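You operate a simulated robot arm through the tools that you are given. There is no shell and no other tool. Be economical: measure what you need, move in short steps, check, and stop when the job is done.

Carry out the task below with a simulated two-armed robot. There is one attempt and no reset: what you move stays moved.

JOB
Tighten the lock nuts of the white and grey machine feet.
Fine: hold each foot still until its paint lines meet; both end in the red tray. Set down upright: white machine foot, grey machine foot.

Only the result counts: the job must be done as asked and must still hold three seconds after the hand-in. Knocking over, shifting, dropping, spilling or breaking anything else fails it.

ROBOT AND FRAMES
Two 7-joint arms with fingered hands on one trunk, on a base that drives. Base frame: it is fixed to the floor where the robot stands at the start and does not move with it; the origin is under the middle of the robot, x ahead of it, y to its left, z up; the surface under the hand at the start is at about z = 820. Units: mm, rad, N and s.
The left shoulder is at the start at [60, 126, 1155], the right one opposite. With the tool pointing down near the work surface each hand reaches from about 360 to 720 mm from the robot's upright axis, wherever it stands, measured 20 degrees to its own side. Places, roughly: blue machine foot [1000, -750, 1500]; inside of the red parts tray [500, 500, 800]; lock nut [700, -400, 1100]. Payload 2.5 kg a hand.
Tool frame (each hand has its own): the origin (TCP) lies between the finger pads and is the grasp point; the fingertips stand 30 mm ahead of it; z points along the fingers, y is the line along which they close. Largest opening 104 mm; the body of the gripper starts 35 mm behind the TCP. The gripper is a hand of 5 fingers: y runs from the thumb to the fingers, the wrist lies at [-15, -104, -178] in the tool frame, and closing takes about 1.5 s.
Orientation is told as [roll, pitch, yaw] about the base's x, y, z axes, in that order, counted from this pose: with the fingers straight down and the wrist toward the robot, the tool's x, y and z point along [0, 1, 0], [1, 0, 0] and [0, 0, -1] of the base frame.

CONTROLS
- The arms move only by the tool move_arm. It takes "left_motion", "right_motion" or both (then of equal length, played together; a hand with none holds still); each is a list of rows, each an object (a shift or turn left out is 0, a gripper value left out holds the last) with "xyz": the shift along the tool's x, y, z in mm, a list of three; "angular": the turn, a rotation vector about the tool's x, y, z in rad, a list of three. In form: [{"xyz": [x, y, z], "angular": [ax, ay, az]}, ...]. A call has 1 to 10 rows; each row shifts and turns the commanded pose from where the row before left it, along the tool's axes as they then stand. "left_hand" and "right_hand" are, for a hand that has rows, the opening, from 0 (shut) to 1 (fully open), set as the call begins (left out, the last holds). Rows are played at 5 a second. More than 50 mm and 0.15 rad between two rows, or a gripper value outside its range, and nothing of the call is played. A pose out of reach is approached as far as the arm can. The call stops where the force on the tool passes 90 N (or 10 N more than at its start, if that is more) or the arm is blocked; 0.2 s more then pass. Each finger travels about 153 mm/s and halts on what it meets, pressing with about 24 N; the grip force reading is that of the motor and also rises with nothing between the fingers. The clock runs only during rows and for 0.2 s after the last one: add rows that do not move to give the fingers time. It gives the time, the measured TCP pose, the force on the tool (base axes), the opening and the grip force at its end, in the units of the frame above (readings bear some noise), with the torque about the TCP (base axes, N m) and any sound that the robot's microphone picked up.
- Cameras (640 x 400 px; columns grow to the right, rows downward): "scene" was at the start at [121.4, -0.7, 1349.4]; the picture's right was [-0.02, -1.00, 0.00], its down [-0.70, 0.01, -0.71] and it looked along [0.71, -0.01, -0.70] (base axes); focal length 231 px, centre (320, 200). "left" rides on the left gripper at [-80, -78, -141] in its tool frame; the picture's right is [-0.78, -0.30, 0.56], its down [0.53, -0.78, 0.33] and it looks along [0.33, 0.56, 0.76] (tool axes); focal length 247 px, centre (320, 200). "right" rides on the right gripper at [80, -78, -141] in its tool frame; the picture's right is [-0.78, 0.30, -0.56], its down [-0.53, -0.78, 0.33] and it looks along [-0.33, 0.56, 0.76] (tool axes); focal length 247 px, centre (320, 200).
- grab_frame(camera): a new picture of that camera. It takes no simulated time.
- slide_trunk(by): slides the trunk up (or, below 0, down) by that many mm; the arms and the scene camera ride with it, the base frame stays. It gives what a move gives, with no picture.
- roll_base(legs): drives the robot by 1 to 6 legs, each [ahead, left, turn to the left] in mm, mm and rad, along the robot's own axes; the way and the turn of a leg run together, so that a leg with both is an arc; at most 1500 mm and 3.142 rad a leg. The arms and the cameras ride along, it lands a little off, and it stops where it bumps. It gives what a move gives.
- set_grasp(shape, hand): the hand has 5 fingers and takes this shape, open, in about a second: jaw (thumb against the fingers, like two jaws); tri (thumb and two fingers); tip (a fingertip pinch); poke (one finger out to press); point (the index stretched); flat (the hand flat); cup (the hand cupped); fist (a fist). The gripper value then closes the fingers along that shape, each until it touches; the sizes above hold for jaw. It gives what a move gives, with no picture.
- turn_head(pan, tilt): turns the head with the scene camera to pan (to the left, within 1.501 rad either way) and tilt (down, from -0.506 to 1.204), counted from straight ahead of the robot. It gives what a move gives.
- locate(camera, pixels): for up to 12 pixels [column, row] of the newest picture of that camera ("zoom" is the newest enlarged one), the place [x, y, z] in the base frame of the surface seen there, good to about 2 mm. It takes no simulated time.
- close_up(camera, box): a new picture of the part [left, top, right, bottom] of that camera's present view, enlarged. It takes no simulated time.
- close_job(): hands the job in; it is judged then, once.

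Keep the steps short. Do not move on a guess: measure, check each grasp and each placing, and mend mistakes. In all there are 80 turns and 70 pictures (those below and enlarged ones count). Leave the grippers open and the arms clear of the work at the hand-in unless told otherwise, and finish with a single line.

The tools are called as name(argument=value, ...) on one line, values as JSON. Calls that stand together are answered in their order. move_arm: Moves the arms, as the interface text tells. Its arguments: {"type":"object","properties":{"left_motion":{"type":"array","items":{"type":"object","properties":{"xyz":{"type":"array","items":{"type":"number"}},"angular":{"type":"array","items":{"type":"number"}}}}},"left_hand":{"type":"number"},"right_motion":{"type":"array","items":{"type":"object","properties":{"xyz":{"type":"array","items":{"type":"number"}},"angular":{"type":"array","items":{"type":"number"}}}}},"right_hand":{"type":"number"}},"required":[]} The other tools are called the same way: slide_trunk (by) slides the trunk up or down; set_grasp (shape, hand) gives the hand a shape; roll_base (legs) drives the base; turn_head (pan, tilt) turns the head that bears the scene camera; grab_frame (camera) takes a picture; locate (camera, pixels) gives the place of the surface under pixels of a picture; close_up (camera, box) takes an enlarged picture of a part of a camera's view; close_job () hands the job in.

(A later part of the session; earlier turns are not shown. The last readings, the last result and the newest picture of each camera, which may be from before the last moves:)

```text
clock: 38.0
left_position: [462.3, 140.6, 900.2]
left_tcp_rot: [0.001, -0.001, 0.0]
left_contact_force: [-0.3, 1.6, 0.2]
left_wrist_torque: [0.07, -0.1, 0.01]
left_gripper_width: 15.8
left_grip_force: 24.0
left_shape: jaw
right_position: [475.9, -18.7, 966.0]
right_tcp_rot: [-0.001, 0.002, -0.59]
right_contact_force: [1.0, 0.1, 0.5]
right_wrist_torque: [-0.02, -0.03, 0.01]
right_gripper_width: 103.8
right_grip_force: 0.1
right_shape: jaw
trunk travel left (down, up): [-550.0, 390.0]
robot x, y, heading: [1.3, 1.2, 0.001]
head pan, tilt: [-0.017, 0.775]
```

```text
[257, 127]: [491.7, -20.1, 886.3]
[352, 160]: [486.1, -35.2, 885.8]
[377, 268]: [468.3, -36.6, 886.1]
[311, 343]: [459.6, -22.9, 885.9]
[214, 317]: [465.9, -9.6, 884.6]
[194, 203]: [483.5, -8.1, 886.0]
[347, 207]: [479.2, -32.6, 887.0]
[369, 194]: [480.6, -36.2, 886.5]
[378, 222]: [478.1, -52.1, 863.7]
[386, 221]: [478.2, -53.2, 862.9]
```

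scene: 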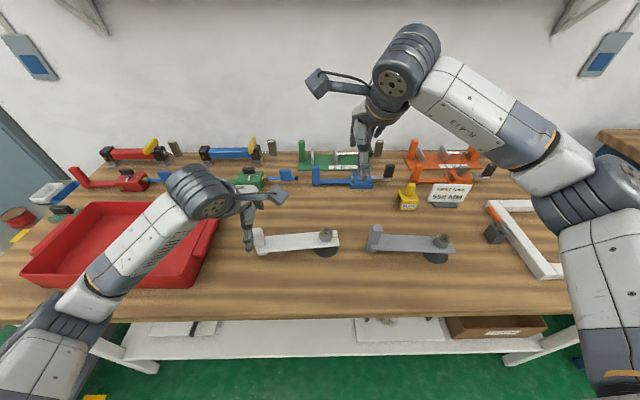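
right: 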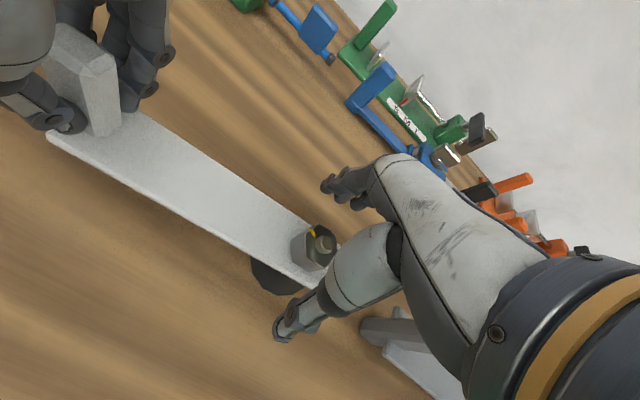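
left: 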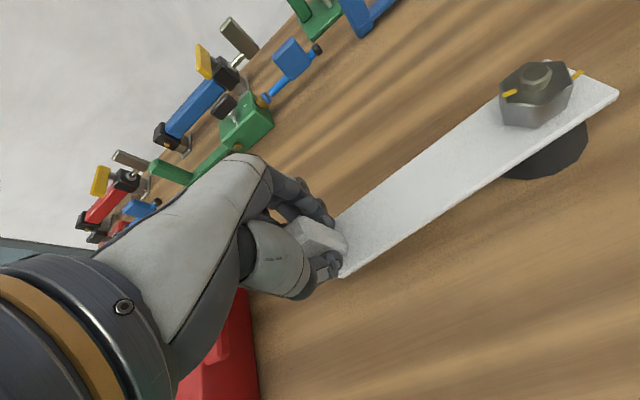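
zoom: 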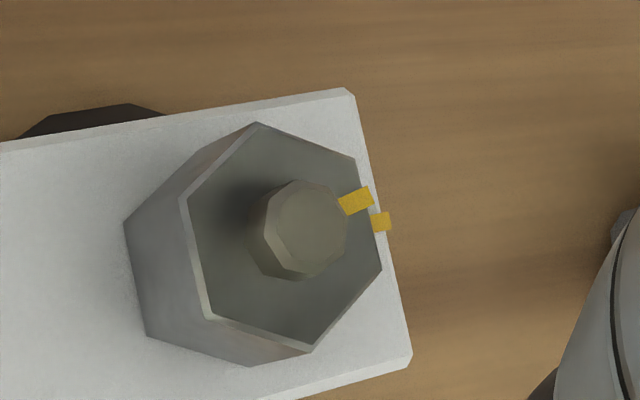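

About 10–11° remains, and each stroke loses about 8.5° to finger give. I'll regrip with the flats at yaw +0.61 and turn 0.33.

move_arm(right_motion=[{"angular": [0, 0, -0.15]}, {"angular": [0, 0, -0.15]}, {"angular": [0, 0, -0.15]}, {"angular": [0, 0, -0.15]}, {"angular": [0, 0, -0.15]}, {"angular": [0, 0, -0.15]}, {"angular": [0, 0, -0.15]}, {"angular": [0, 0, -0.15]}, {"xyz": [0, 0, 0]}], right_hand=1)

move_arm(right_motion=[{"xyz": [-1, 0, 35]}, {"xyz": [0, 0, 35]}, {"xyz": [0, 0, 0]}])

move_arm(right_motion=[{"xyz": [0, 0, 0]}, {"xyz": [0, 0, 0]}, {"xyz": [0, 0, 0]}, {"xyz": [0, 0, 0]}, {"xyz": [0, 0, 0]}, {"xyz": [0, 0, 0]}, {"xyz": [0, 0, 0]}, {"xyz": [0, 0, 0]}], right_hand=0)

move_arm(right_motion=[{"angular": [0, 0, 0.11]}, {"angular": [0, 0, 0.11]}, {"angular": [0, 0, 0.11]}, {"xyz": [0, 0, 0]}, {"xyz": [0, 0, 0]}])

move_arm(right_motion=[{"xyz": [0, 0, 0]}, {"xyz": [0, 0, 0]}, {"xyz": [0, 0, 0]}, {"xyz": [0, 0, 0]}, {"xyz": [0, 0, -35]}, {"xyz": [0, 0, -35]}, {"xyz": [0, 0, 0]}], right_hand=1)

close_up(camera="right", box=[240, 220, 340, 300])

```text
clock: 40.0
left_position: [461.9, 141.0, 901.0]
left_tcp_rot: [0.0, 0.0, -0.001]
left_contact_force: [0.3, 2.1, -0.1]
left_wrist_torque: [0.02, 0.0, 0.02]
left_gripper_width: 15.9
left_grip_force: 23.9
left_shape: jaw
right_position: [478.1, -21.2, 965.4]
right_tcp_rot: [0.001, 0.0, 0.608]
right_contact_force: [0.4, 0.3, -0.2]
right_wrist_torque: [0.01, 0.0, 0.01]
right_gripper_width: 103.6
right_grip_force: 0.2
right_shape: jaw
trunk travel left (down, up): [-550.0, 390.0]
robot x, y, heading: [0.1, 1.3, -0.002]
head pan, tilt: [-0.017, 0.775]
```

```text
clock: 40.8
left_position: [462.1, 141.2, 899.4]
left_tcp_rot: [0.0, -0.001, -0.001]
left_contact_force: [0.7, 0.2, 0.1]
left_wrist_torque: [0.01, -0.1, 0.01]
left_gripper_width: 16.0
left_grip_force: 24.1
left_shape: jaw
right_position: [478.7, -25.7, 894.9]
right_tcp_rot: [0.002, 0.001, 0.61]
right_contact_force: [0.3, 0.9, 0.3]
right_wrist_torque: [0.01, 0.03, 0.01]
right_gripper_width: 103.2
right_grip_force: 0.2
right_shape: jaw
trunk travel left (down, up): [-550.0, 390.0]
robot x, y, heading: [1.1, -2.5, -0.004]
head pan, tilt: [-0.017, 0.775]
```

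```text
clock: 42.6
left_position: [461.8, 141.3, 898.5]
left_tcp_rot: [0.001, 0.0, 0.0]
left_contact_force: [0.7, 1.1, 0.1]
left_wrist_torque: [0.04, -0.01, 0.0]
left_gripper_width: 16.0
left_grip_force: 23.9
left_shape: jaw
right_position: [478.6, -24.4, 895.6]
right_tcp_rot: [0.001, -0.001, 0.61]
right_contact_force: [-0.6, -2.3, 0.1]
right_wrist_torque: [-0.07, 0.01, 0.01]
right_gripper_width: 25.4
right_grip_force: 23.9
right_shape: jaw
trunk travel left (down, up): [-550.0, 390.0]
robot x, y, heading: [0.7, -0.8, -0.001]
head pan, tilt: [-0.017, 0.775]
```

```text
clock: 43.8
left_position: [462.5, 141.1, 899.1]
left_tcp_rot: [0.0, 0.0, 0.0]
left_contact_force: [0.3, 1.6, -0.1]
left_wrist_torque: [-0.01, -0.07, 0.03]
left_gripper_width: 15.9
left_grip_force: 24.4
left_shape: jaw
right_position: [479.2, -21.9, 895.8]
right_tcp_rot: [0.002, -0.003, 0.278]
right_contact_force: [-2.8, -1.0, 3.8]
right_wrist_torque: [0.05, -0.01, 0.08]
right_gripper_width: 25.1
right_grip_force: 24.2
right_shape: jaw
trunk travel left (down, up): [-550.0, 390.0]
robot x, y, heading: [3.1, 1.3, 0.002]
head pan, tilt: [-0.017, 0.775]
```

```text
clock: 45.4
left_position: [462.1, 141.3, 899.0]
left_tcp_rot: [0.0, 0.0, 0.0]
left_contact_force: [-0.1, -0.2, 0.8]
left_wrist_torque: [0.0, -0.05, 0.03]
left_gripper_width: 16.0
left_grip_force: 23.6
left_shape: jaw
right_position: [479.0, -20.6, 964.4]
right_tcp_rot: [0.0, 0.0, 0.278]
right_contact_force: [-0.4, 0.0, 0.8]
right_wrist_torque: [0.0, -0.01, 0.0]
right_gripper_width: 103.8
right_grip_force: 0.1
right_shape: jaw
trunk travel left (down, up): [-550.0, 390.0]
robot x, y, heading: [4.5, 1.5, 0.001]
head pan, tilt: [-0.017, 0.775]
```

```text
5.00 times, centred on (290, 260) of right
```

zoom: 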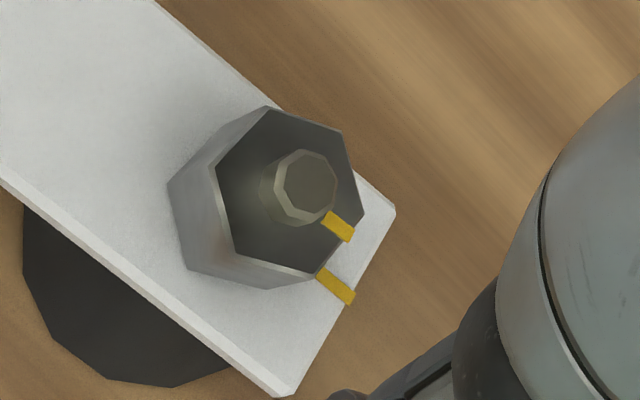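

locate(camera="zoom", pixels=[[268, 111], [338, 134], [360, 212], [310, 271], [237, 252], [220, 168], [330, 220], [346, 234], [320, 272], [350, 297], [307, 180]])

turn_head(pan=-0.017, tilt=0.85)

close_up(camera="scene", box=[290, 190, 370, 250])

```text
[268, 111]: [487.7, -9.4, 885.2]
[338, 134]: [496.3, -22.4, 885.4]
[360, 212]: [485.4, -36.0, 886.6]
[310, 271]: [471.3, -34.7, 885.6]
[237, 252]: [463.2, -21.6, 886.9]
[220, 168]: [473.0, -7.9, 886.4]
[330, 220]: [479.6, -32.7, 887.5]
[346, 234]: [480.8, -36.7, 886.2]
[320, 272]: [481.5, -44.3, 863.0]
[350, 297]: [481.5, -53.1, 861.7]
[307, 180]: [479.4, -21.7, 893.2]
```

```text
clock: 46.0
left_position: [462.4, 141.5, 898.8]
left_tcp_rot: [0.0, 0.0, 0.001]
left_contact_force: [-0.2, -0.5, 0.1]
left_wrist_torque: [0.01, -0.06, 0.05]
left_gripper_width: 15.8
left_grip_force: 24.1
left_shape: jaw
right_position: [478.9, -20.3, 964.7]
right_tcp_rot: [0.001, 0.0, 0.279]
right_contact_force: [0.4, 0.1, 0.2]
right_wrist_torque: [0.02, -0.02, 0.01]
right_gripper_width: 103.7
right_grip_force: 0.1
right_shape: jaw
trunk travel left (down, up): [-550.0, 390.0]
robot x, y, heading: [1.7, 0.9, 0.003]
head pan, tilt: [-0.017, 0.85]
```

```text
6.67 times, centred on (330, 220) of scene
```

zoom: 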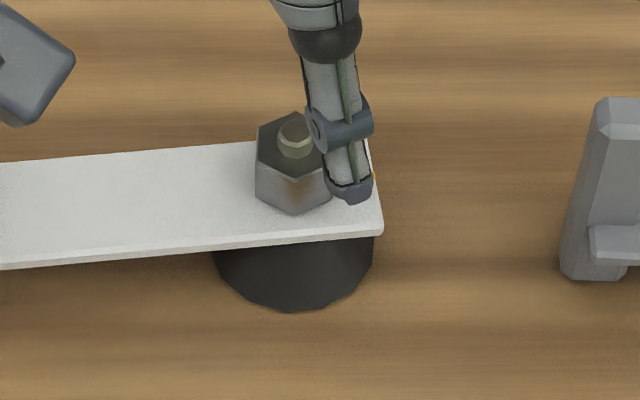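

By measurement the lines agree (-87° and -86°). I'll clear the right hand to the right for an independent look from the scene camera.

move_arm(right_motion=[{"xyz": [0, 0, -40]}, {"xyz": [-45, 0, 0]}, {"xyz": [-45, 0, 0]}, {"xyz": [-45, 0, 0]}, {"xyz": [-45, 0, 0]}, {"xyz": [0, 0, 0]}])

close_up(camera="scene", box=[310, 195, 350, 225])

close_up(camera="left", box=[480, 30, 640, 150])

```text
clock: 47.5
left_position: [462.2, 141.2, 900.3]
left_tcp_rot: [-0.001, 0.0, 0.001]
left_contact_force: [-0.4, 1.1, -0.4]
left_wrist_torque: [0.02, -0.03, 0.05]
left_gripper_width: 15.9
left_grip_force: 23.6
left_shape: jaw
right_position: [530.0, -200.0, 1001.9]
right_tcp_rot: [0.001, 0.0, 0.28]
right_contact_force: [-0.2, 0.0, -1.0]
right_wrist_torque: [0.0, 0.02, -0.01]
right_gripper_width: 104.1
right_grip_force: 0.1
right_shape: jaw
trunk travel left (down, up): [-550.0, 390.0]
robot x, y, heading: [-2.3, 0.6, -0.006]
head pan, tilt: [-0.017, 0.85]
```

```text
13.33 times, centred on (330, 210) of scene
```

zoom: 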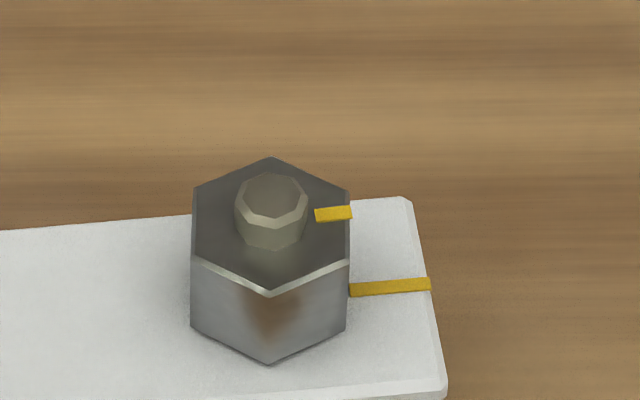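

```text
3.33 times, centred on (560, 90) of left
```

zoom: 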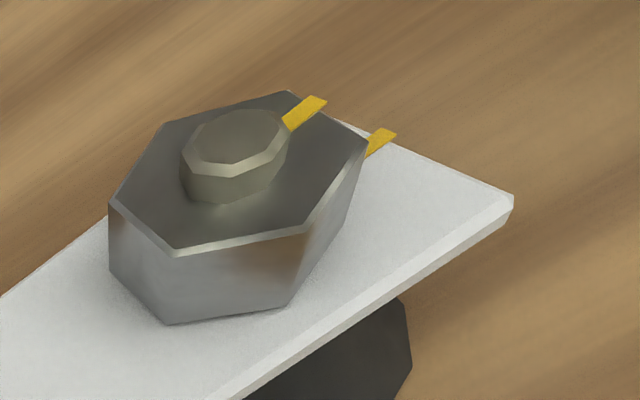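

Two views suggest a few degrees may remain. I'll measure in the sharp scene zoom.

close_up(camera="scene", box=[310, 195, 350, 225])

locate(camera="zoom", pixels=[[272, 161], [345, 194], [345, 258], [268, 289], [199, 258], [198, 192], [318, 215], [348, 213], [355, 289], [390, 287], [426, 284], [335, 214]])

```text
13.33 times, centred on (330, 210) of scene
```

zoom: 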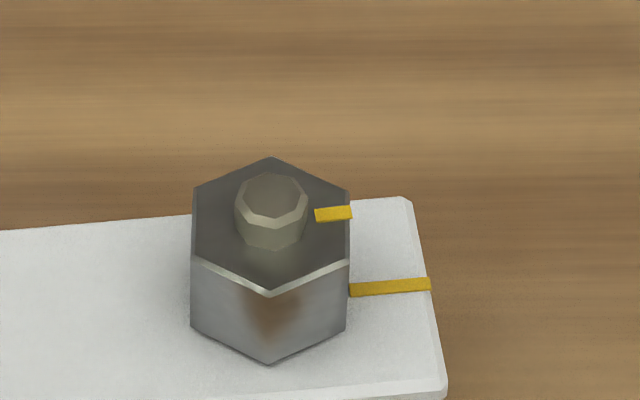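

```text
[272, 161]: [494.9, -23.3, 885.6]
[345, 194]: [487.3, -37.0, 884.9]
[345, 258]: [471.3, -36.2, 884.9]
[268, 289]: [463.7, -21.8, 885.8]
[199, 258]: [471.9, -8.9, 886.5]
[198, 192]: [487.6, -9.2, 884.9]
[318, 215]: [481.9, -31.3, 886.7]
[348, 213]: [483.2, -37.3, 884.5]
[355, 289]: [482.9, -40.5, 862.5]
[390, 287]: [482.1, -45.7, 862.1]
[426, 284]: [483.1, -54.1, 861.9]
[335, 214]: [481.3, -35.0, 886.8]
```

The scene zoom gives about 5° remaining, and the views average to about 4°. I'll do one small nudge, gripping at yaw 0.46 and turning 0.23.

move_arm(right_motion=[{"xyz": [45, 0, 0]}, {"xyz": [45, 0, 0]}, {"xyz": [45, 0, 0]}, {"xyz": [45, 0, 0]}, {"xyz": [0, 0, 40], "angular": [0, 0, -0.09]}, {"angular": [0, 0, -0.09]}, {"xyz": [-1, 0, 35]}, {"xyz": [0, 0, 34]}, {"xyz": [0, 0, 0]}])

move_arm(right_motion=[{"xyz": [0, 0, 0]}, {"xyz": [0, 0, 0]}, {"xyz": [0, 0, 0]}, {"xyz": [0, 0, 0]}, {"xyz": [0, 0, 0]}, {"xyz": [0, 0, 0]}, {"xyz": [0, 0, 0]}, {"xyz": [0, 0, 0]}], right_hand=0)

move_arm(right_motion=[{"angular": [0, 0, 0.115]}, {"angular": [0, 0, 0.115]}, {"xyz": [0, 0, 0]}, {"xyz": [0, 0, 0]}])

move_arm(right_motion=[{"xyz": [0, 0, 0]}, {"xyz": [0, 0, 0]}, {"xyz": [0, 0, 0]}, {"xyz": [0, 0, 0]}, {"xyz": [0, 0, -45]}, {"xyz": [0, 0, -45]}, {"xyz": [-45, 0, 0]}, {"xyz": [-45, 0, 0]}, {"xyz": [-45, 0, 0]}, {"xyz": [-45, 0, 0]}], right_hand=1)

close_up(camera="scene", box=[310, 195, 350, 225])

```text
clock: 49.5
left_position: [462.0, 140.9, 899.7]
left_tcp_rot: [-0.002, 0.0, 0.001]
left_contact_force: [0.1, -0.3, -0.2]
left_wrist_torque: [0.02, -0.02, 0.04]
left_gripper_width: 16.0
left_grip_force: 23.9
left_shape: jaw
right_position: [480.3, -18.8, 895.5]
right_tcp_rot: [0.0, -0.001, 0.461]
right_contact_force: [-0.7, -0.6, 0.5]
right_wrist_torque: [0.02, 0.01, 0.0]
right_gripper_width: 103.4
right_grip_force: 0.0
right_shape: jaw
trunk travel left (down, up): [-550.0, 390.0]
robot x, y, heading: [-0.7, -2.4, -0.0]
head pan, tilt: [-0.017, 0.85]
```

```text
clock: 51.2
left_position: [462.5, 140.7, 899.8]
left_tcp_rot: [0.0, 0.0, -0.001]
left_contact_force: [0.7, -0.1, -0.7]
left_wrist_torque: [-0.04, -0.04, 0.02]
left_gripper_width: 15.9
left_grip_force: 24.2
left_shape: jaw
right_position: [480.6, -19.8, 894.6]
right_tcp_rot: [0.0, 0.003, 0.458]
right_contact_force: [-1.3, 0.1, 0.5]
right_wrist_torque: [0.07, 0.0, 0.02]
right_gripper_width: 23.4
right_grip_force: 24.0
right_shape: jaw
trunk travel left (down, up): [-550.0, 390.0]
robot x, y, heading: [-0.7, -2.8, -0.005]
head pan, tilt: [-0.017, 0.85]
```

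```text
clock: 52.2
left_position: [461.9, 140.9, 899.6]
left_tcp_rot: [-0.002, 0.0, 0.0]
left_contact_force: [0.8, -5.0, -0.4]
left_wrist_torque: [-0.08, -0.07, -0.03]
left_gripper_width: 15.8
left_grip_force: 23.9
left_shape: jaw
right_position: [479.7, -21.6, 894.6]
right_tcp_rot: [0.0, 0.0, 0.232]
right_contact_force: [0.0, 5.7, 0.4]
right_wrist_torque: [0.15, -0.08, 0.06]
right_gripper_width: 23.1
right_grip_force: 24.0
right_shape: jaw
trunk travel left (down, up): [-550.0, 390.0]
robot x, y, heading: [-2.0, 1.4, 0.002]
head pan, tilt: [-0.017, 0.85]
```

```text
clock: 54.5
left_position: [461.4, 140.6, 899.3]
left_tcp_rot: [0.0, 0.0, 0.0]
left_contact_force: [-1.0, 0.2, 0.4]
left_wrist_torque: [0.0, -0.07, 0.04]
left_gripper_width: 16.0
left_grip_force: 23.8
left_shape: jaw
right_position: [521.0, -199.7, 983.9]
right_tcp_rot: [0.001, -0.001, 0.231]
right_contact_force: [-0.2, -0.2, -1.1]
right_wrist_torque: [-0.04, 0.01, 0.01]
right_gripper_width: 103.4
right_grip_force: 0.0
right_shape: jaw
trunk travel left (down, up): [-550.0, 390.0]
robot x, y, heading: [-0.1, -1.1, 0.002]
head pan, tilt: [-0.017, 0.85]
```

```text
13.33 times, centred on (330, 210) of scene
```

zoom: 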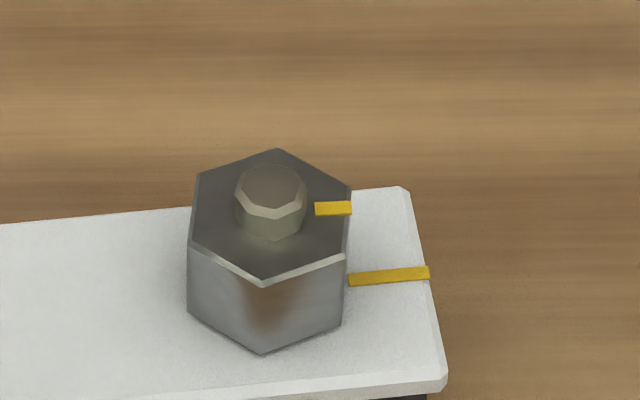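

The white lines now agree within a couple of degrees in this view. Next I'll plan the transfer, so I need the tray's interior and a wide view.

close_up(camera="scene", box=[0, 150, 260, 312])

locate(camera="zoom", pixels=[[60, 302], [480, 305], [545, 120], [200, 120], [240, 140], [440, 280], [480, 135], [130, 280], [300, 320], [330, 105], [300, 285], [330, 125]])

```text
2.46 times, centred on (130, 231) of scene
```

zoom: 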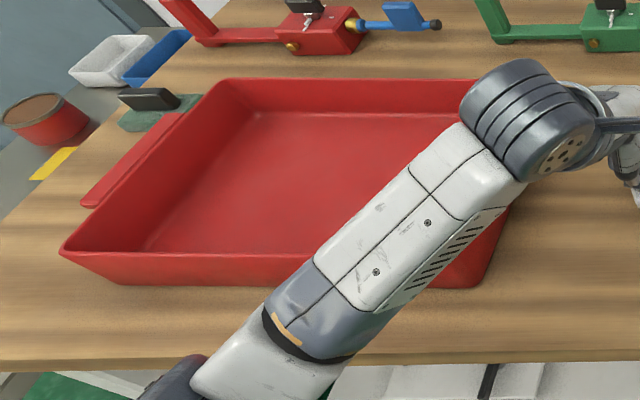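

```text
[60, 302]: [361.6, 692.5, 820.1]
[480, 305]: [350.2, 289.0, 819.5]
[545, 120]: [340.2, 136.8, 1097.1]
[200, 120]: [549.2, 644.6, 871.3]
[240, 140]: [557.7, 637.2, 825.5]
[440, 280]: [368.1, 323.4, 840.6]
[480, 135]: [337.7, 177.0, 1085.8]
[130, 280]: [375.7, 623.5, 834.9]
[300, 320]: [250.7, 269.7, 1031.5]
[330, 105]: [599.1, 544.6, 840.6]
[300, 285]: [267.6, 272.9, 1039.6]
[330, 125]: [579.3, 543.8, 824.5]
```

The tray floor spans about x 388–592, y 310–690 at z 825. I'll hold the white foot with both hands: left on the post, right across the plate near y=38, away from the nut. First I'll bring the right hand above the plate.

move_arm(right_motion=[{"angular": [0, 0, 0.133]}, {"xyz": [48.3, -5.3, 0]}, {"xyz": [48.3, -5.3, 0]}, {"xyz": [48.3, -5.3, 0]}, {"xyz": [48.3, -5.3, 0]}, {"xyz": [48.3, -5.3, 0]}, {"xyz": [0, 0, 40]}, {"xyz": [0, 0, 0]}])

grab_frame(camera="right")

```text
clock: 56.2
left_position: [461.4, 140.6, 898.3]
left_tcp_rot: [-0.001, -0.001, 0.001]
left_contact_force: [0.5, -1.1, -0.7]
left_wrist_torque: [0.01, -0.07, 0.04]
left_gripper_width: 16.0
left_grip_force: 23.5
left_shape: jaw
right_position: [469.2, 44.0, 942.5]
right_tcp_rot: [-0.001, 0.001, 0.094]
right_contact_force: [0.3, 0.0, -0.8]
right_wrist_torque: [-0.03, -0.03, 0.0]
right_gripper_width: 103.6
right_grip_force: 0.1
right_shape: jaw
trunk travel left (down, up): [-550.0, 390.0]
robot x, y, heading: [-2.0, -3.3, 0.001]
head pan, tilt: [-0.017, 0.85]
```

```text
35 pictures are left
```

right: 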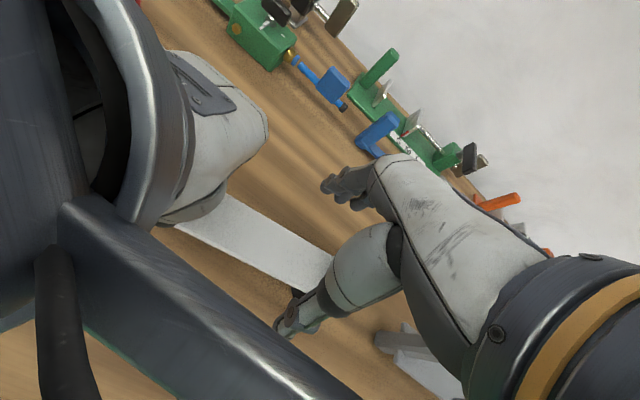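

The hands are too close for both to hold (about 100 mm apart with the wrists overlapping). The lines are set, so the left can let go. I'll open it, lift it and move it left, then carry with the right hand alone at mid-plate.

move_arm(left_motion=[{"xyz": [0, 0, 0]}, {"xyz": [0, 0, 0]}, {"xyz": [0, 0, 0]}, {"xyz": [0, 0, -30]}, {"xyz": [20, 0, -40]}, {"xyz": [40, 0, -40]}, {"xyz": [45, 0, -40]}, {"xyz": [45, 0, -40]}, {"xyz": [45, 0, 0]}, {"xyz": [0, 0, 0]}], left_hand=1)

grab_frame(camera="right")

locate(camera="right", pixels=[[215, 262], [245, 205], [290, 290], [320, 250], [255, 245]])

```text
refused: row 6 steps farther than a row can; nothing moved
```

```text
34 pictures are left
```

right: 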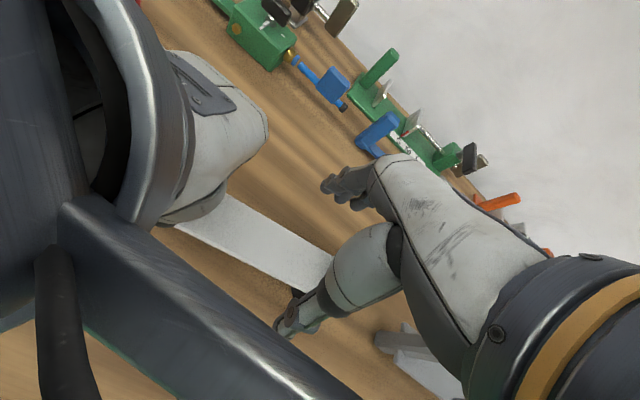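

```text
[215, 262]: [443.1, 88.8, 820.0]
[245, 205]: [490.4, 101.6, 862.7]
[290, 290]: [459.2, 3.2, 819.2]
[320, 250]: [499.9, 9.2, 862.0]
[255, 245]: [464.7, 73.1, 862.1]
```

A step was too long; I'll split it.

move_arm(left_motion=[{"xyz": [0, 0, 0]}, {"xyz": [0, 0, 0]}, {"xyz": [0, 0, 0]}, {"xyz": [0, 0, -35]}, {"xyz": [10, 0, -40]}, {"xyz": [30, 0, -35]}, {"xyz": [35, 0, -35]}, {"xyz": [45, 0, -20]}, {"xyz": [45, 0, 0]}, {"xyz": [0, 0, 0]}], left_hand=1)

grab_frame(camera="right")

locate(camera="right", pixels=[[180, 232], [203, 198], [290, 290], [320, 250], [240, 255], [260, 215]])

```text
clock: 58.5
left_position: [463.1, 313.0, 1066.7]
left_tcp_rot: [-0.001, -0.001, -0.001]
left_contact_force: [0.4, 0.6, -1.6]
left_wrist_torque: [0.0, 0.0, -0.03]
left_gripper_width: 103.7
left_grip_force: 0.1
left_shape: jaw
right_position: [468.6, 42.9, 943.7]
right_tcp_rot: [0.0, 0.0, 0.096]
right_contact_force: [-0.2, 0.2, 0.5]
right_wrist_torque: [0.02, -0.01, 0.0]
right_gripper_width: 103.9
right_grip_force: 0.0
right_shape: jaw
trunk travel left (down, up): [-550.0, 390.0]
robot x, y, heading: [-0.2, 1.1, 0.001]
head pan, tilt: [-0.017, 0.85]
```

```text
33 pictures are left
```

right: 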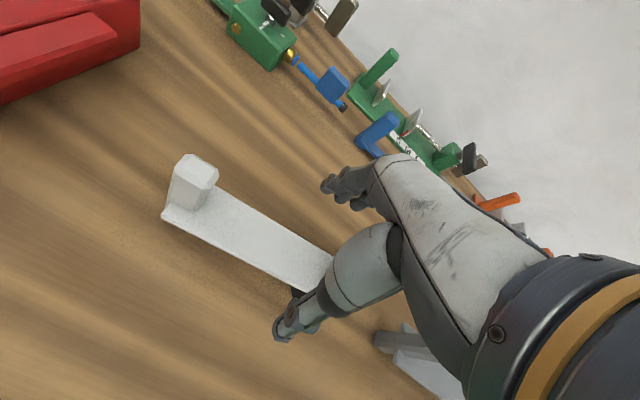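

```text
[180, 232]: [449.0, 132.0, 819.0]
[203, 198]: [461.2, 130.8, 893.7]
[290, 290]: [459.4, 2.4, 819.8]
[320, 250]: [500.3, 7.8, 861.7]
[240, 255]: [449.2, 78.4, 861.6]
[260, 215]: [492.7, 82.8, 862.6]
```

Plate centre at y=43 is about x 474. I'll shift 5 mm, lower to z 866 and close.

move_arm(right_motion=[{"xyz": [0, 5, 38]}, {"xyz": [0, 0, 39]}, {"xyz": [0, 0, 0]}], right_hand=1)

move_arm(right_motion=[{"xyz": [0, 0, 0]}, {"xyz": [0, 0, 0]}, {"xyz": [0, 0, 0]}, {"xyz": [0, 0, 0]}, {"xyz": [0, 0, 0]}, {"xyz": [0, 0, 0]}, {"xyz": [0, 0, 0]}, {"xyz": [0, 0, 0]}], right_hand=0)

move_arm(right_motion=[{"xyz": [0, 0, -8]}, {"xyz": [0, 0, -7]}, {"xyz": [0, 0, 0]}, {"xyz": [0, 0, 0]}])

grab_frame(camera="scene")

```text
clock: 59.2
left_position: [463.0, 312.5, 1066.3]
left_tcp_rot: [0.0, 0.0, -0.001]
left_contact_force: [-0.1, -1.2, -0.2]
left_wrist_torque: [0.02, -0.02, -0.03]
left_gripper_width: 103.6
left_grip_force: 0.1
left_shape: jaw
right_position: [476.4, 42.2, 869.2]
right_tcp_rot: [-0.002, 0.0, 0.095]
right_contact_force: [0.5, 0.3, -0.7]
right_wrist_torque: [-0.01, -0.04, 0.0]
right_gripper_width: 103.6
right_grip_force: 0.1
right_shape: jaw
trunk travel left (down, up): [-550.0, 390.0]
robot x, y, heading: [3.1, -4.1, -0.003]
head pan, tilt: [-0.017, 0.85]
```

```text
clock: 61.0
left_position: [463.6, 311.2, 1066.2]
left_tcp_rot: [0.0, 0.001, 0.001]
left_contact_force: [0.3, 0.5, 0.2]
left_wrist_torque: [0.02, 0.01, 0.02]
left_gripper_width: 103.7
left_grip_force: 0.1
left_shape: jaw
right_position: [475.9, 42.6, 869.7]
right_tcp_rot: [0.0, 0.002, 0.096]
right_contact_force: [-0.1, -1.1, -6.6]
right_wrist_torque: [0.06, 0.02, 0.03]
right_gripper_width: 35.0
right_grip_force: 23.8
right_shape: jaw
trunk travel left (down, up): [-550.0, 390.0]
robot x, y, heading: [-0.1, 1.1, 0.004]
head pan, tilt: [-0.017, 0.85]
```

```text
clock: 62.0
left_position: [463.6, 312.3, 1066.3]
left_tcp_rot: [0.001, 0.0, -0.001]
left_contact_force: [-0.2, 0.7, -0.1]
left_wrist_torque: [-0.02, 0.0, 0.02]
left_gripper_width: 103.7
left_grip_force: 0.1
left_shape: jaw
right_position: [476.4, 41.9, 883.6]
right_tcp_rot: [-0.002, 0.003, 0.095]
right_contact_force: [-0.7, 0.6, -7.1]
right_wrist_torque: [0.08, 0.03, -0.01]
right_gripper_width: 34.3
right_grip_force: 24.2
right_shape: jaw
trunk travel left (down, up): [-550.0, 390.0]
robot x, y, heading: [-1.6, -2.6, -0.003]
head pan, tilt: [-0.017, 0.85]
```

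```text
32 pictures are left
```

scene: 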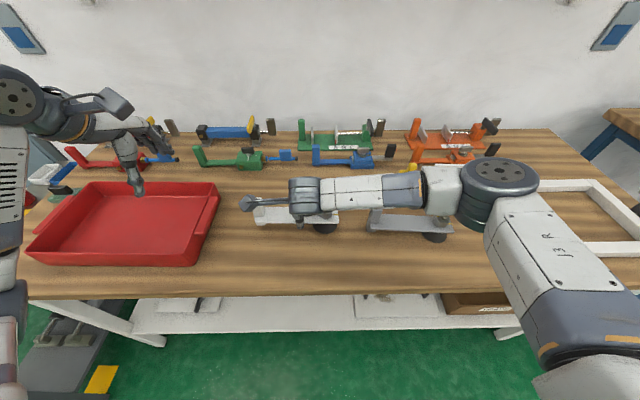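

The foot is lifted (7 N) with little torque. I'll raise it 75 mm more and move it ahead 65 mm.

move_arm(right_motion=[{"xyz": [0, 0, -25]}, {"xyz": [0, 0, -25]}, {"xyz": [0, 0, -25]}, {"xyz": [-2, 22, 0]}, {"xyz": [-2, 22, 0]}, {"xyz": [-2, 22, 0]}, {"xyz": [0, 0, 0]}])

grab_frame(camera="left")

```text
clock: 63.6
left_position: [463.3, 312.3, 1066.2]
left_tcp_rot: [-0.001, 0.001, 0.0]
left_contact_force: [0.8, -0.4, 0.1]
left_wrist_torque: [-0.01, 0.02, 0.01]
left_gripper_width: 103.8
left_grip_force: 0.0
left_shape: jaw
right_position: [542.1, 41.2, 959.5]
right_tcp_rot: [0.001, 0.003, 0.098]
right_contact_force: [-0.8, -0.9, -6.3]
right_wrist_torque: [0.07, 0.03, 0.0]
right_gripper_width: 34.1
right_grip_force: 24.1
right_shape: jaw
trunk travel left (down, up): [-550.0, 390.0]
robot x, y, heading: [0.0, -0.1, 0.0]
head pan, tilt: [-0.017, 0.85]
```

```text
31 pictures are left
```

left: 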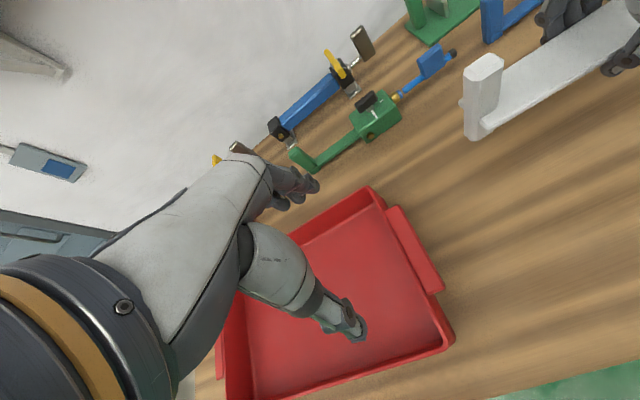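

The foot hangs level with its underside near z 910, above the rim (about 878). I'll drive left 445 mm.

roll_base(legs=[[0, 445, 0]])

grab_frame(camera="scene")

grab_frame(camera="right")

```text
clock: 66.4
left_position: [466.1, 759.5, 1066.0]
left_tcp_rot: [-0.001, 0.0, -0.007]
left_contact_force: [-0.4, 0.3, -0.6]
left_wrist_torque: [0.04, 0.0, -0.04]
left_gripper_width: 103.5
left_grip_force: 0.0
left_shape: jaw
right_position: [545.7, 488.3, 960.3]
right_tcp_rot: [-0.001, 0.001, 0.089]
right_contact_force: [-0.1, 0.0, -7.3]
right_wrist_torque: [0.06, 0.01, -0.02]
right_gripper_width: 34.6
right_grip_force: 23.6
right_shape: jaw
trunk travel left (down, up): [-550.0, 390.0]
robot x, y, heading: [1.0, 450.5, -0.008]
head pan, tilt: [-0.017, 0.85]
```

```text
30 pictures are left
```

scene: 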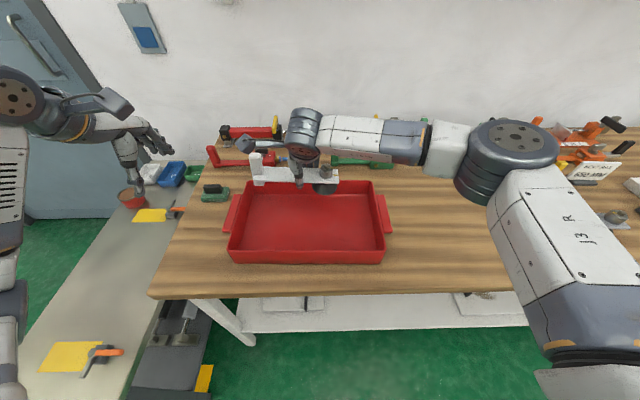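

```text
29 pictures are left
```

right: 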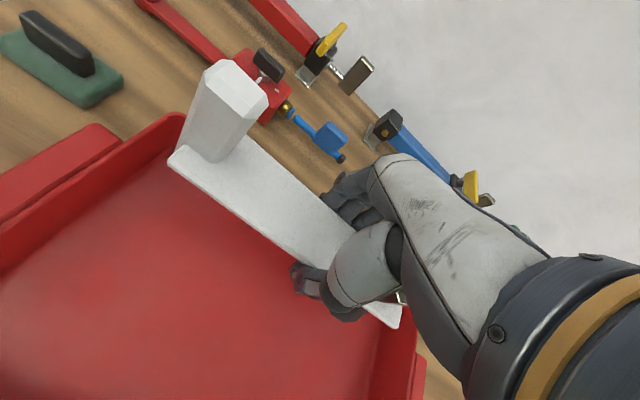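

I'll measure the tray's inside edges in this view.

locate(camera="scene", pixels=[[240, 248], [376, 248], [310, 248], [310, 195], [345, 193], [372, 183], [375, 220], [240, 220], [310, 251], [365, 195], [250, 200], [360, 188]])

locate(camera="right", pixels=[[172, 125], [150, 155], [160, 185], [370, 345], [345, 330], [100, 175], [50, 230], [400, 380]])

```text
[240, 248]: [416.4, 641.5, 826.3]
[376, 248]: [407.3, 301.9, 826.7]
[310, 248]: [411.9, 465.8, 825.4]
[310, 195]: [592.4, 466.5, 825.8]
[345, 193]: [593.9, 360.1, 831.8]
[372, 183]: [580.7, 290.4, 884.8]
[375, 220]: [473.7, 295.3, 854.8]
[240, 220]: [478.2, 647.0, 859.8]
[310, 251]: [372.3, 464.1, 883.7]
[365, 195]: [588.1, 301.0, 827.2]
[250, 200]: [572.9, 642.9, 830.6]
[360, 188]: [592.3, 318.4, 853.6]
```

```text
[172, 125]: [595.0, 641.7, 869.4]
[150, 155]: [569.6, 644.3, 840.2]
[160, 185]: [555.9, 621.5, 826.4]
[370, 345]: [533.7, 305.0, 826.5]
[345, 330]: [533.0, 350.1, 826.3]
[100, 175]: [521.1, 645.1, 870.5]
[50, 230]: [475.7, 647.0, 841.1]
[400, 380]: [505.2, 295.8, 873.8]
```

Tray interior: y 300–642, far wall x 593, floor z 826. I'll shift 25 mm right and 5 mm back, then lower 80 mm.

move_arm(right_motion=[{"xyz": [-25, -5, 0]}, {"xyz": [0, 0, 30]}, {"xyz": [0, 0, 30]}, {"xyz": [0, 0, 19]}, {"xyz": [0, 0, 0]}, {"xyz": [0, 0, 0]}])

move_arm(right_motion=[{"xyz": [0, 0, 3]}, {"xyz": [0, 0, 2]}, {"xyz": [0, 0, 0]}, {"xyz": [0, 0, 0]}])

grab_frame(camera="right")

```text
clock: 67.8
left_position: [468.4, 759.3, 1066.0]
left_tcp_rot: [-0.001, 0.001, -0.008]
left_contact_force: [0.1, -0.3, -0.3]
left_wrist_torque: [-0.04, 0.03, 0.03]
left_gripper_width: 103.6
left_grip_force: 0.1
left_shape: jaw
right_position: [540.9, 462.3, 880.3]
right_tcp_rot: [0.0, 0.002, 0.088]
right_contact_force: [0.0, -0.7, -6.1]
right_wrist_torque: [0.07, 0.02, -0.01]
right_gripper_width: 34.1
right_grip_force: 24.1
right_shape: jaw
trunk travel left (down, up): [-550.0, 390.0]
robot x, y, heading: [-0.7, 448.8, -0.004]
head pan, tilt: [-0.017, 0.85]
```

```text
clock: 68.8
left_position: [466.2, 757.9, 1065.2]
left_tcp_rot: [0.0, -0.001, -0.006]
left_contact_force: [0.4, -1.0, -0.2]
left_wrist_torque: [0.0, -0.01, 0.03]
left_gripper_width: 103.3
left_grip_force: 0.1
left_shape: jaw
right_position: [541.8, 461.9, 876.5]
right_tcp_rot: [-0.001, 0.001, 0.09]
right_contact_force: [0.8, 1.0, -5.2]
right_wrist_torque: [-0.06, 0.05, 0.01]
right_gripper_width: 34.2
right_grip_force: 23.9
right_shape: jaw
trunk travel left (down, up): [-550.0, 390.0]
robot x, y, heading: [3.9, 448.1, -0.01]
head pan, tilt: [-0.017, 0.85]
```

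```text
28 pictures are left
```

right: 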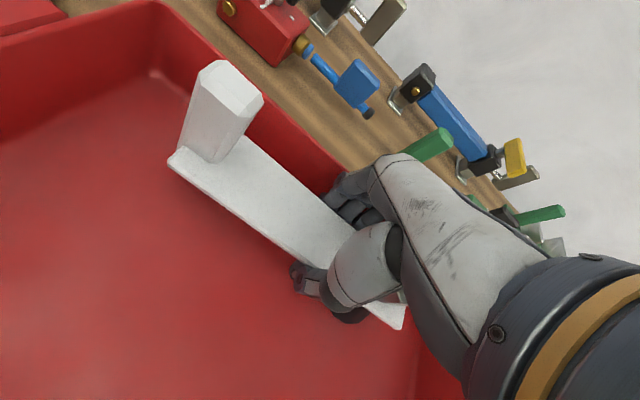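

Contact has begun. I'll lower 2 mm more, then open only partly (0.58, about 60 mm), since the far wall is close.

move_arm(right_motion=[{"xyz": [0, 0, 1]}, {"xyz": [0, 0, 1]}, {"xyz": [0, 0, 0]}, {"xyz": [0, 0, 0]}])

move_arm(right_motion=[{"xyz": [0, 0, 0]}, {"xyz": [0, 0, 0]}, {"xyz": [0, 0, 0]}, {"xyz": [0, 0, 0]}], right_hand=0.58)

move_arm(right_motion=[{"xyz": [0, 0, -10]}, {"xyz": [0, 0, -30]}, {"xyz": [0, 0, -40]}, {"xyz": [0, 0, -40]}, {"xyz": [0, 0, 0]}])

grab_frame(camera="right")

```text
clock: 69.8
left_position: [466.2, 759.7, 1065.3]
left_tcp_rot: [-0.001, -0.001, -0.007]
left_contact_force: [-0.2, -0.2, 0.1]
left_wrist_torque: [0.0, -0.02, -0.02]
left_gripper_width: 104.1
left_grip_force: 0.0
left_shape: jaw
right_position: [541.7, 462.6, 874.3]
right_tcp_rot: [0.0, 0.002, 0.087]
right_contact_force: [-0.4, 0.4, -4.9]
right_wrist_torque: [-0.03, 0.03, 0.0]
right_gripper_width: 34.2
right_grip_force: 23.9
right_shape: jaw
trunk travel left (down, up): [-550.0, 390.0]
robot x, y, heading: [2.8, 450.4, -0.004]
head pan, tilt: [-0.017, 0.85]
```

```text
clock: 70.8
left_position: [464.8, 758.8, 1067.0]
left_tcp_rot: [-0.001, 0.001, -0.007]
left_contact_force: [-0.5, -0.5, 0.2]
left_wrist_torque: [0.03, -0.02, -0.01]
left_gripper_width: 103.6
left_grip_force: 0.0
left_shape: jaw
right_position: [540.7, 462.6, 875.2]
right_tcp_rot: [0.002, 0.001, 0.09]
right_contact_force: [-5.7, -0.3, 4.0]
right_wrist_torque: [0.0, -0.26, -0.01]
right_gripper_width: 58.3
right_grip_force: 0.1
right_shape: jaw
trunk travel left (down, up): [-550.0, 390.0]
robot x, y, heading: [-0.8, 449.7, -0.003]
head pan, tilt: [-0.017, 0.85]
```

```text
clock: 72.0
left_position: [466.0, 759.0, 1065.4]
left_tcp_rot: [-0.001, 0.001, -0.004]
left_contact_force: [-0.2, 0.1, -1.2]
left_wrist_torque: [0.0, -0.02, 0.04]
left_gripper_width: 103.7
left_grip_force: 0.0
left_shape: jaw
right_position: [537.3, 461.0, 996.6]
right_tcp_rot: [0.0, 0.001, 0.089]
right_contact_force: [-0.6, -0.9, -0.3]
right_wrist_torque: [0.0, 0.0, 0.01]
right_gripper_width: 60.0
right_grip_force: 0.1
right_shape: jaw
trunk travel left (down, up): [-550.0, 390.0]
robot x, y, heading: [2.0, 446.3, -0.007]
head pan, tilt: [-0.017, 0.85]
```

```text
27 pictures are left
```

right: 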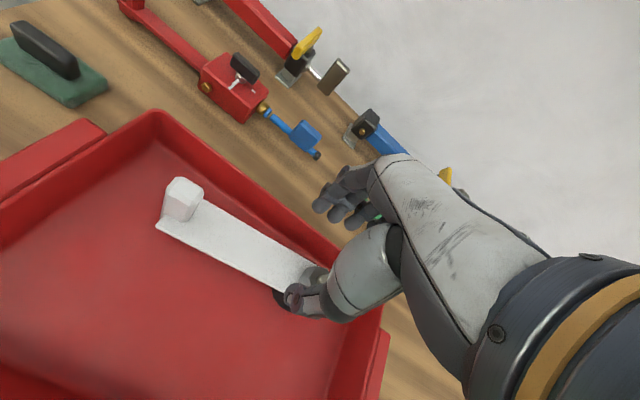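

The white foot stands upright. I'll raise and pull back the right hand, then check the foot from the scene camera.

move_arm(right_motion=[{"xyz": [0, 0, -40]}, {"xyz": [0, 0, -45]}, {"xyz": [-40, -20, 0]}, {"xyz": [-40, -20, 0]}, {"xyz": [0, 0, 0]}], right_hand=1)

close_up(camera="scene", box=[210, 150, 410, 275])

roll_base(legs=[[0, -730, 0.006]])

grab_frame(camera="scene")

```text
clock: 73.2
left_position: [466.2, 760.0, 1064.9]
left_tcp_rot: [-0.001, 0.0, -0.008]
left_contact_force: [0.6, -0.3, 0.0]
left_wrist_torque: [0.02, 0.0, 0.02]
left_gripper_width: 103.7
left_grip_force: 0.1
left_shape: jaw
right_position: [510.3, 377.9, 1080.4]
right_tcp_rot: [0.0, 0.002, 0.09]
right_contact_force: [-0.3, -0.5, -0.5]
right_wrist_torque: [0.0, -0.01, -0.04]
right_gripper_width: 104.0
right_grip_force: 0.0
right_shape: jaw
trunk travel left (down, up): [-550.0, 390.0]
robot x, y, heading: [2.5, 449.4, -0.005]
head pan, tilt: [-0.017, 0.85]
```

```text
3.20 times, centred on (310, 212) of scene
```

zoom: 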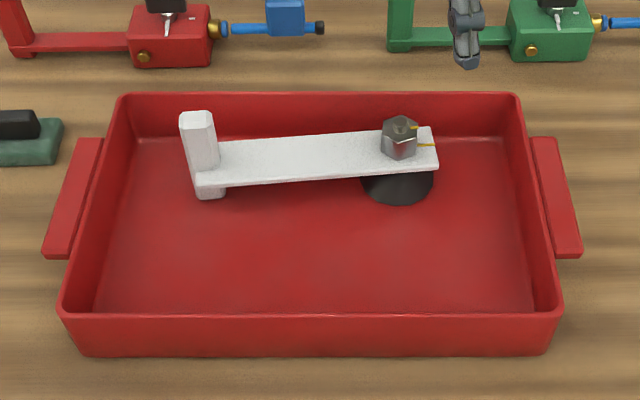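

```text
clock: 77.2
left_position: [461.2, 14.5, 1066.0]
left_tcp_rot: [-0.001, 0.001, 0.002]
left_contact_force: [-0.2, 0.0, -0.5]
left_wrist_torque: [-0.02, -0.01, -0.02]
left_gripper_width: 103.7
left_grip_force: 0.0
left_shape: jaw
right_position: [509.6, -365.6, 1078.6]
right_tcp_rot: [0.003, 0.0, 0.099]
right_contact_force: [0.1, -0.6, -0.2]
right_wrist_torque: [-0.02, 0.02, -0.01]
right_gripper_width: 103.8
right_grip_force: 0.1
right_shape: jaw
trunk travel left (down, up): [-550.0, 390.0]
robot x, y, heading: [-0.7, -299.4, -0.002]
head pan, tilt: [-0.017, 0.85]
```

```text
25 pictures are left
```

scene: 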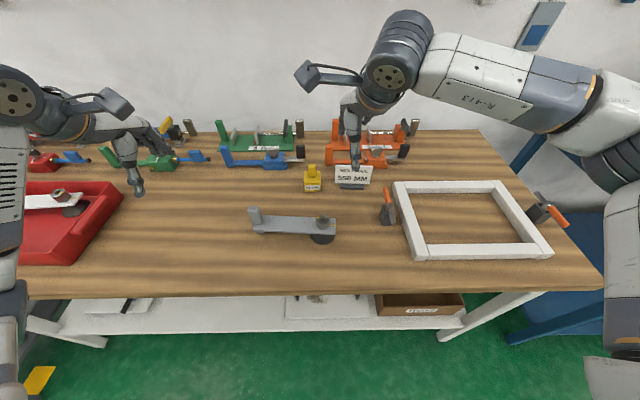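

White sits upright in the tray with its lines meeting. Now grey: zoom and measure.

close_up(camera="scene", box=[296, 205, 344, 241])

locate(camera="scene", pixels=[[255, 210], [250, 212], [260, 211], [256, 216], [290, 225], [255, 230], [335, 232], [333, 219]])

```text
11.11 times, centred on (320, 223) of scene
```

zoom: 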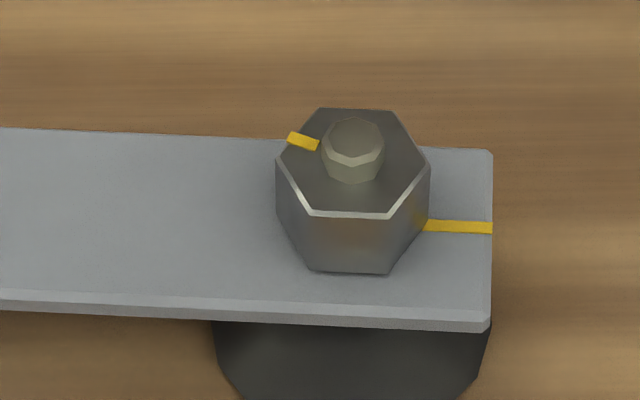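

```text
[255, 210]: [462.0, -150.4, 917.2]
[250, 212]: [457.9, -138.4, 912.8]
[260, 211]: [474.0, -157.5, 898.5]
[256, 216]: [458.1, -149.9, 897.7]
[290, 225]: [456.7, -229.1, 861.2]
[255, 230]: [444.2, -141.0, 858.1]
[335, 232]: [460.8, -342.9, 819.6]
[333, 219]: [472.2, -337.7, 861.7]
```

locate(camera="zoom", pixels=[[322, 112], [390, 114], [425, 162], [387, 210], [312, 207], [280, 160], [293, 139], [315, 146], [430, 225], [485, 227], [352, 140], [485, 318]])

close_up(camera="scene", box=[236, 198, 284, 240])

locate(camera="zoom", pixels=[[190, 140], [250, 140], [300, 140], [220, 165], [270, 165], [200, 200], [270, 200]])

```text
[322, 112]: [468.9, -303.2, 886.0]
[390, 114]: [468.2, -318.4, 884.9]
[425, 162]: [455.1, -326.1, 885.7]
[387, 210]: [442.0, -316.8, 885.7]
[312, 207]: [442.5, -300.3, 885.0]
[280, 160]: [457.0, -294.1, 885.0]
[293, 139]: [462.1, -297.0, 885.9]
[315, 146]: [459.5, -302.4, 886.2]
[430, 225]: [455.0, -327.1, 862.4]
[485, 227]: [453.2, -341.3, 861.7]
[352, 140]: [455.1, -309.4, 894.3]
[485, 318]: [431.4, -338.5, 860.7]
```

```text
9.52 times, centred on (260, 219) of scene
```

zoom: 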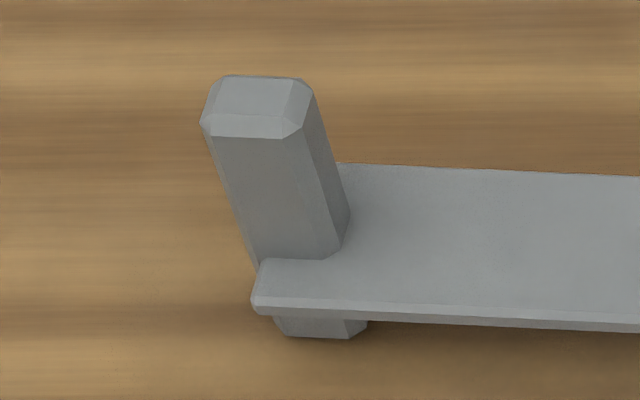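

```text
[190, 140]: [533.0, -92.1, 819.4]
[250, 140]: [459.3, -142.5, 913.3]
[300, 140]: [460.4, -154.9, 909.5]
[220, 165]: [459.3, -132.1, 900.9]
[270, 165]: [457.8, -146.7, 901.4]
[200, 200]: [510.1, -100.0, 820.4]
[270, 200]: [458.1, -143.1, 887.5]
```

Grey readings: nut centre (455.6,-309.8), flats at 56°/-4°, line at 63°, plate line at -93°, so about 156° clockwise. Post centre is about (468,-143). I'll bring the left hand over the post.

move_arm(left_motion=[{"xyz": [-31.5, 1.4, 22]}, {"xyz": [-31.5, 1.4, 22]}, {"xyz": [-31.5, 1.4, 22]}, {"xyz": [-31.5, 1.4, 22]}, {"xyz": [-31.5, 1.4, 22]}, {"xyz": [0, 0, 0]}, {"xyz": [0, 0, 0]}], left_hand=1)

grab_frame(camera="left")

locate(camera="left", pixels=[[332, 246], [340, 240], [345, 236], [348, 246], [348, 256], [340, 250]])

```text
clock: 78.8
left_position: [469.9, -142.4, 956.9]
left_tcp_rot: [-0.001, 0.0, 0.003]
left_contact_force: [0.4, -0.3, 0.0]
left_wrist_torque: [0.0, -0.02, 0.02]
left_gripper_width: 103.7
left_grip_force: 0.0
left_shape: jaw
right_position: [509.0, -363.0, 1079.6]
right_tcp_rot: [0.0, 0.001, 0.098]
right_contact_force: [-0.6, 0.5, -0.2]
right_wrist_torque: [0.01, -0.01, 0.03]
right_gripper_width: 103.8
right_grip_force: 0.3
right_shape: jaw
trunk travel left (down, up): [-550.0, 390.0]
robot x, y, heading: [1.8, -294.5, 0.003]
head pan, tilt: [-0.017, 0.85]
```

```text
22 pictures are left
```

left: 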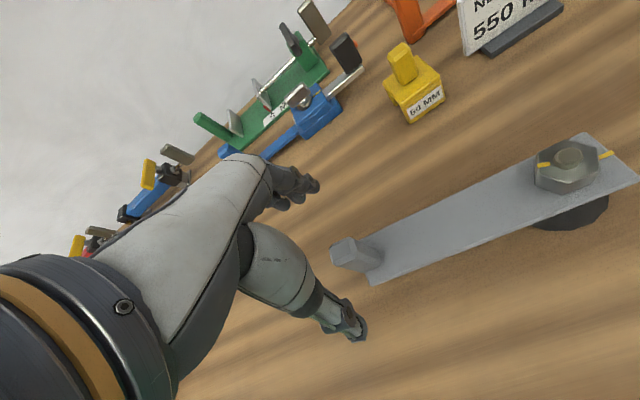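

```text
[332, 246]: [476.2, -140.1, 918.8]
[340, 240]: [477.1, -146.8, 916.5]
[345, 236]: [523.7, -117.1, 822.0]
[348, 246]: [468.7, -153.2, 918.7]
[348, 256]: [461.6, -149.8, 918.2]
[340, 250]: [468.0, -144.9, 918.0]
```

Post centre is about (469,-146). I'll shift 3 mm, lower and close.

move_arm(left_motion=[{"xyz": [-3, 0, 29]}, {"xyz": [0, 0, 29]}, {"xyz": [0, 0, 0]}])

move_arm(left_motion=[{"xyz": [0, 0, 0]}, {"xyz": [0, 0, 0]}, {"xyz": [0, 0, 0]}, {"xyz": [0, 0, 0]}, {"xyz": [0, 0, 0]}, {"xyz": [0, 0, 0]}, {"xyz": [0, 0, 0]}, {"xyz": [0, 0, 0]}], left_hand=0)

```text
clock: 79.6
left_position: [472.6, -144.4, 902.1]
left_tcp_rot: [0.0, 0.0, 0.001]
left_contact_force: [0.0, -0.8, 0.5]
left_wrist_torque: [-0.02, 0.01, 0.02]
left_gripper_width: 103.8
left_grip_force: 0.1
left_shape: jaw
right_position: [509.4, -364.3, 1079.3]
right_tcp_rot: [0.0, -0.001, 0.096]
right_contact_force: [-0.3, -0.2, -0.6]
right_wrist_torque: [-0.01, 0.01, 0.01]
right_gripper_width: 103.7
right_grip_force: 0.1
right_shape: jaw
trunk travel left (down, up): [-550.0, 390.0]
robot x, y, heading: [0.3, -296.5, 0.002]
head pan, tilt: [-0.017, 0.85]
```

```text
clock: 81.4
left_position: [471.9, -145.1, 902.6]
left_tcp_rot: [0.001, 0.0, 0.002]
left_contact_force: [-0.9, -1.6, -0.5]
left_wrist_torque: [-0.04, -0.06, -0.03]
left_gripper_width: 14.9
left_grip_force: 23.7
left_shape: jaw
right_position: [509.5, -364.2, 1079.1]
right_tcp_rot: [0.001, 0.002, 0.098]
right_contact_force: [0.2, 0.6, -0.1]
right_wrist_torque: [0.0, -0.01, 0.0]
right_gripper_width: 104.0
right_grip_force: 0.2
right_shape: jaw
trunk travel left (down, up): [-550.0, 390.0]
robot x, y, heading: [-2.9, -299.1, -0.0]
head pan, tilt: [-0.017, 0.85]
```

The grey post is gripped (14.9 mm). I'll bring the right hand above the grey nut and turn toward yaw 0.91.

move_arm(right_motion=[{"xyz": [14.8, -12.1, 28.5]}, {"xyz": [14.8, -12.1, 28.5]}, {"xyz": [14.8, -12.1, 28.5]}, {"xyz": [14.8, -12.1, 28.5]}, {"angular": [0, 0, -0.1355]}, {"angular": [0, 0, -0.1355]}, {"angular": [0, 0, -0.1355]}, {"angular": [0, 0, -0.1355]}, {"angular": [0, 0, -0.1355]}, {"angular": [0, 0, -0.1355]}], right_hand=1)

```text
clock: 83.6
left_position: [473.1, -144.1, 901.4]
left_tcp_rot: [0.001, 0.002, 0.004]
left_contact_force: [0.4, -1.1, -0.1]
left_wrist_torque: [0.0, -0.05, -0.01]
left_gripper_width: 14.6
left_grip_force: 23.7
left_shape: jaw
right_position: [454.8, -310.6, 964.8]
right_tcp_rot: [0.003, -0.001, 0.912]
right_contact_force: [-0.1, 0.2, -0.4]
right_wrist_torque: [0.03, 0.0, -0.01]
right_gripper_width: 103.7
right_grip_force: 0.1
right_shape: jaw
trunk travel left (down, up): [-550.0, 390.0]
robot x, y, heading: [-4.8, -294.4, 0.006]
head pan, tilt: [-0.017, 0.85]
```

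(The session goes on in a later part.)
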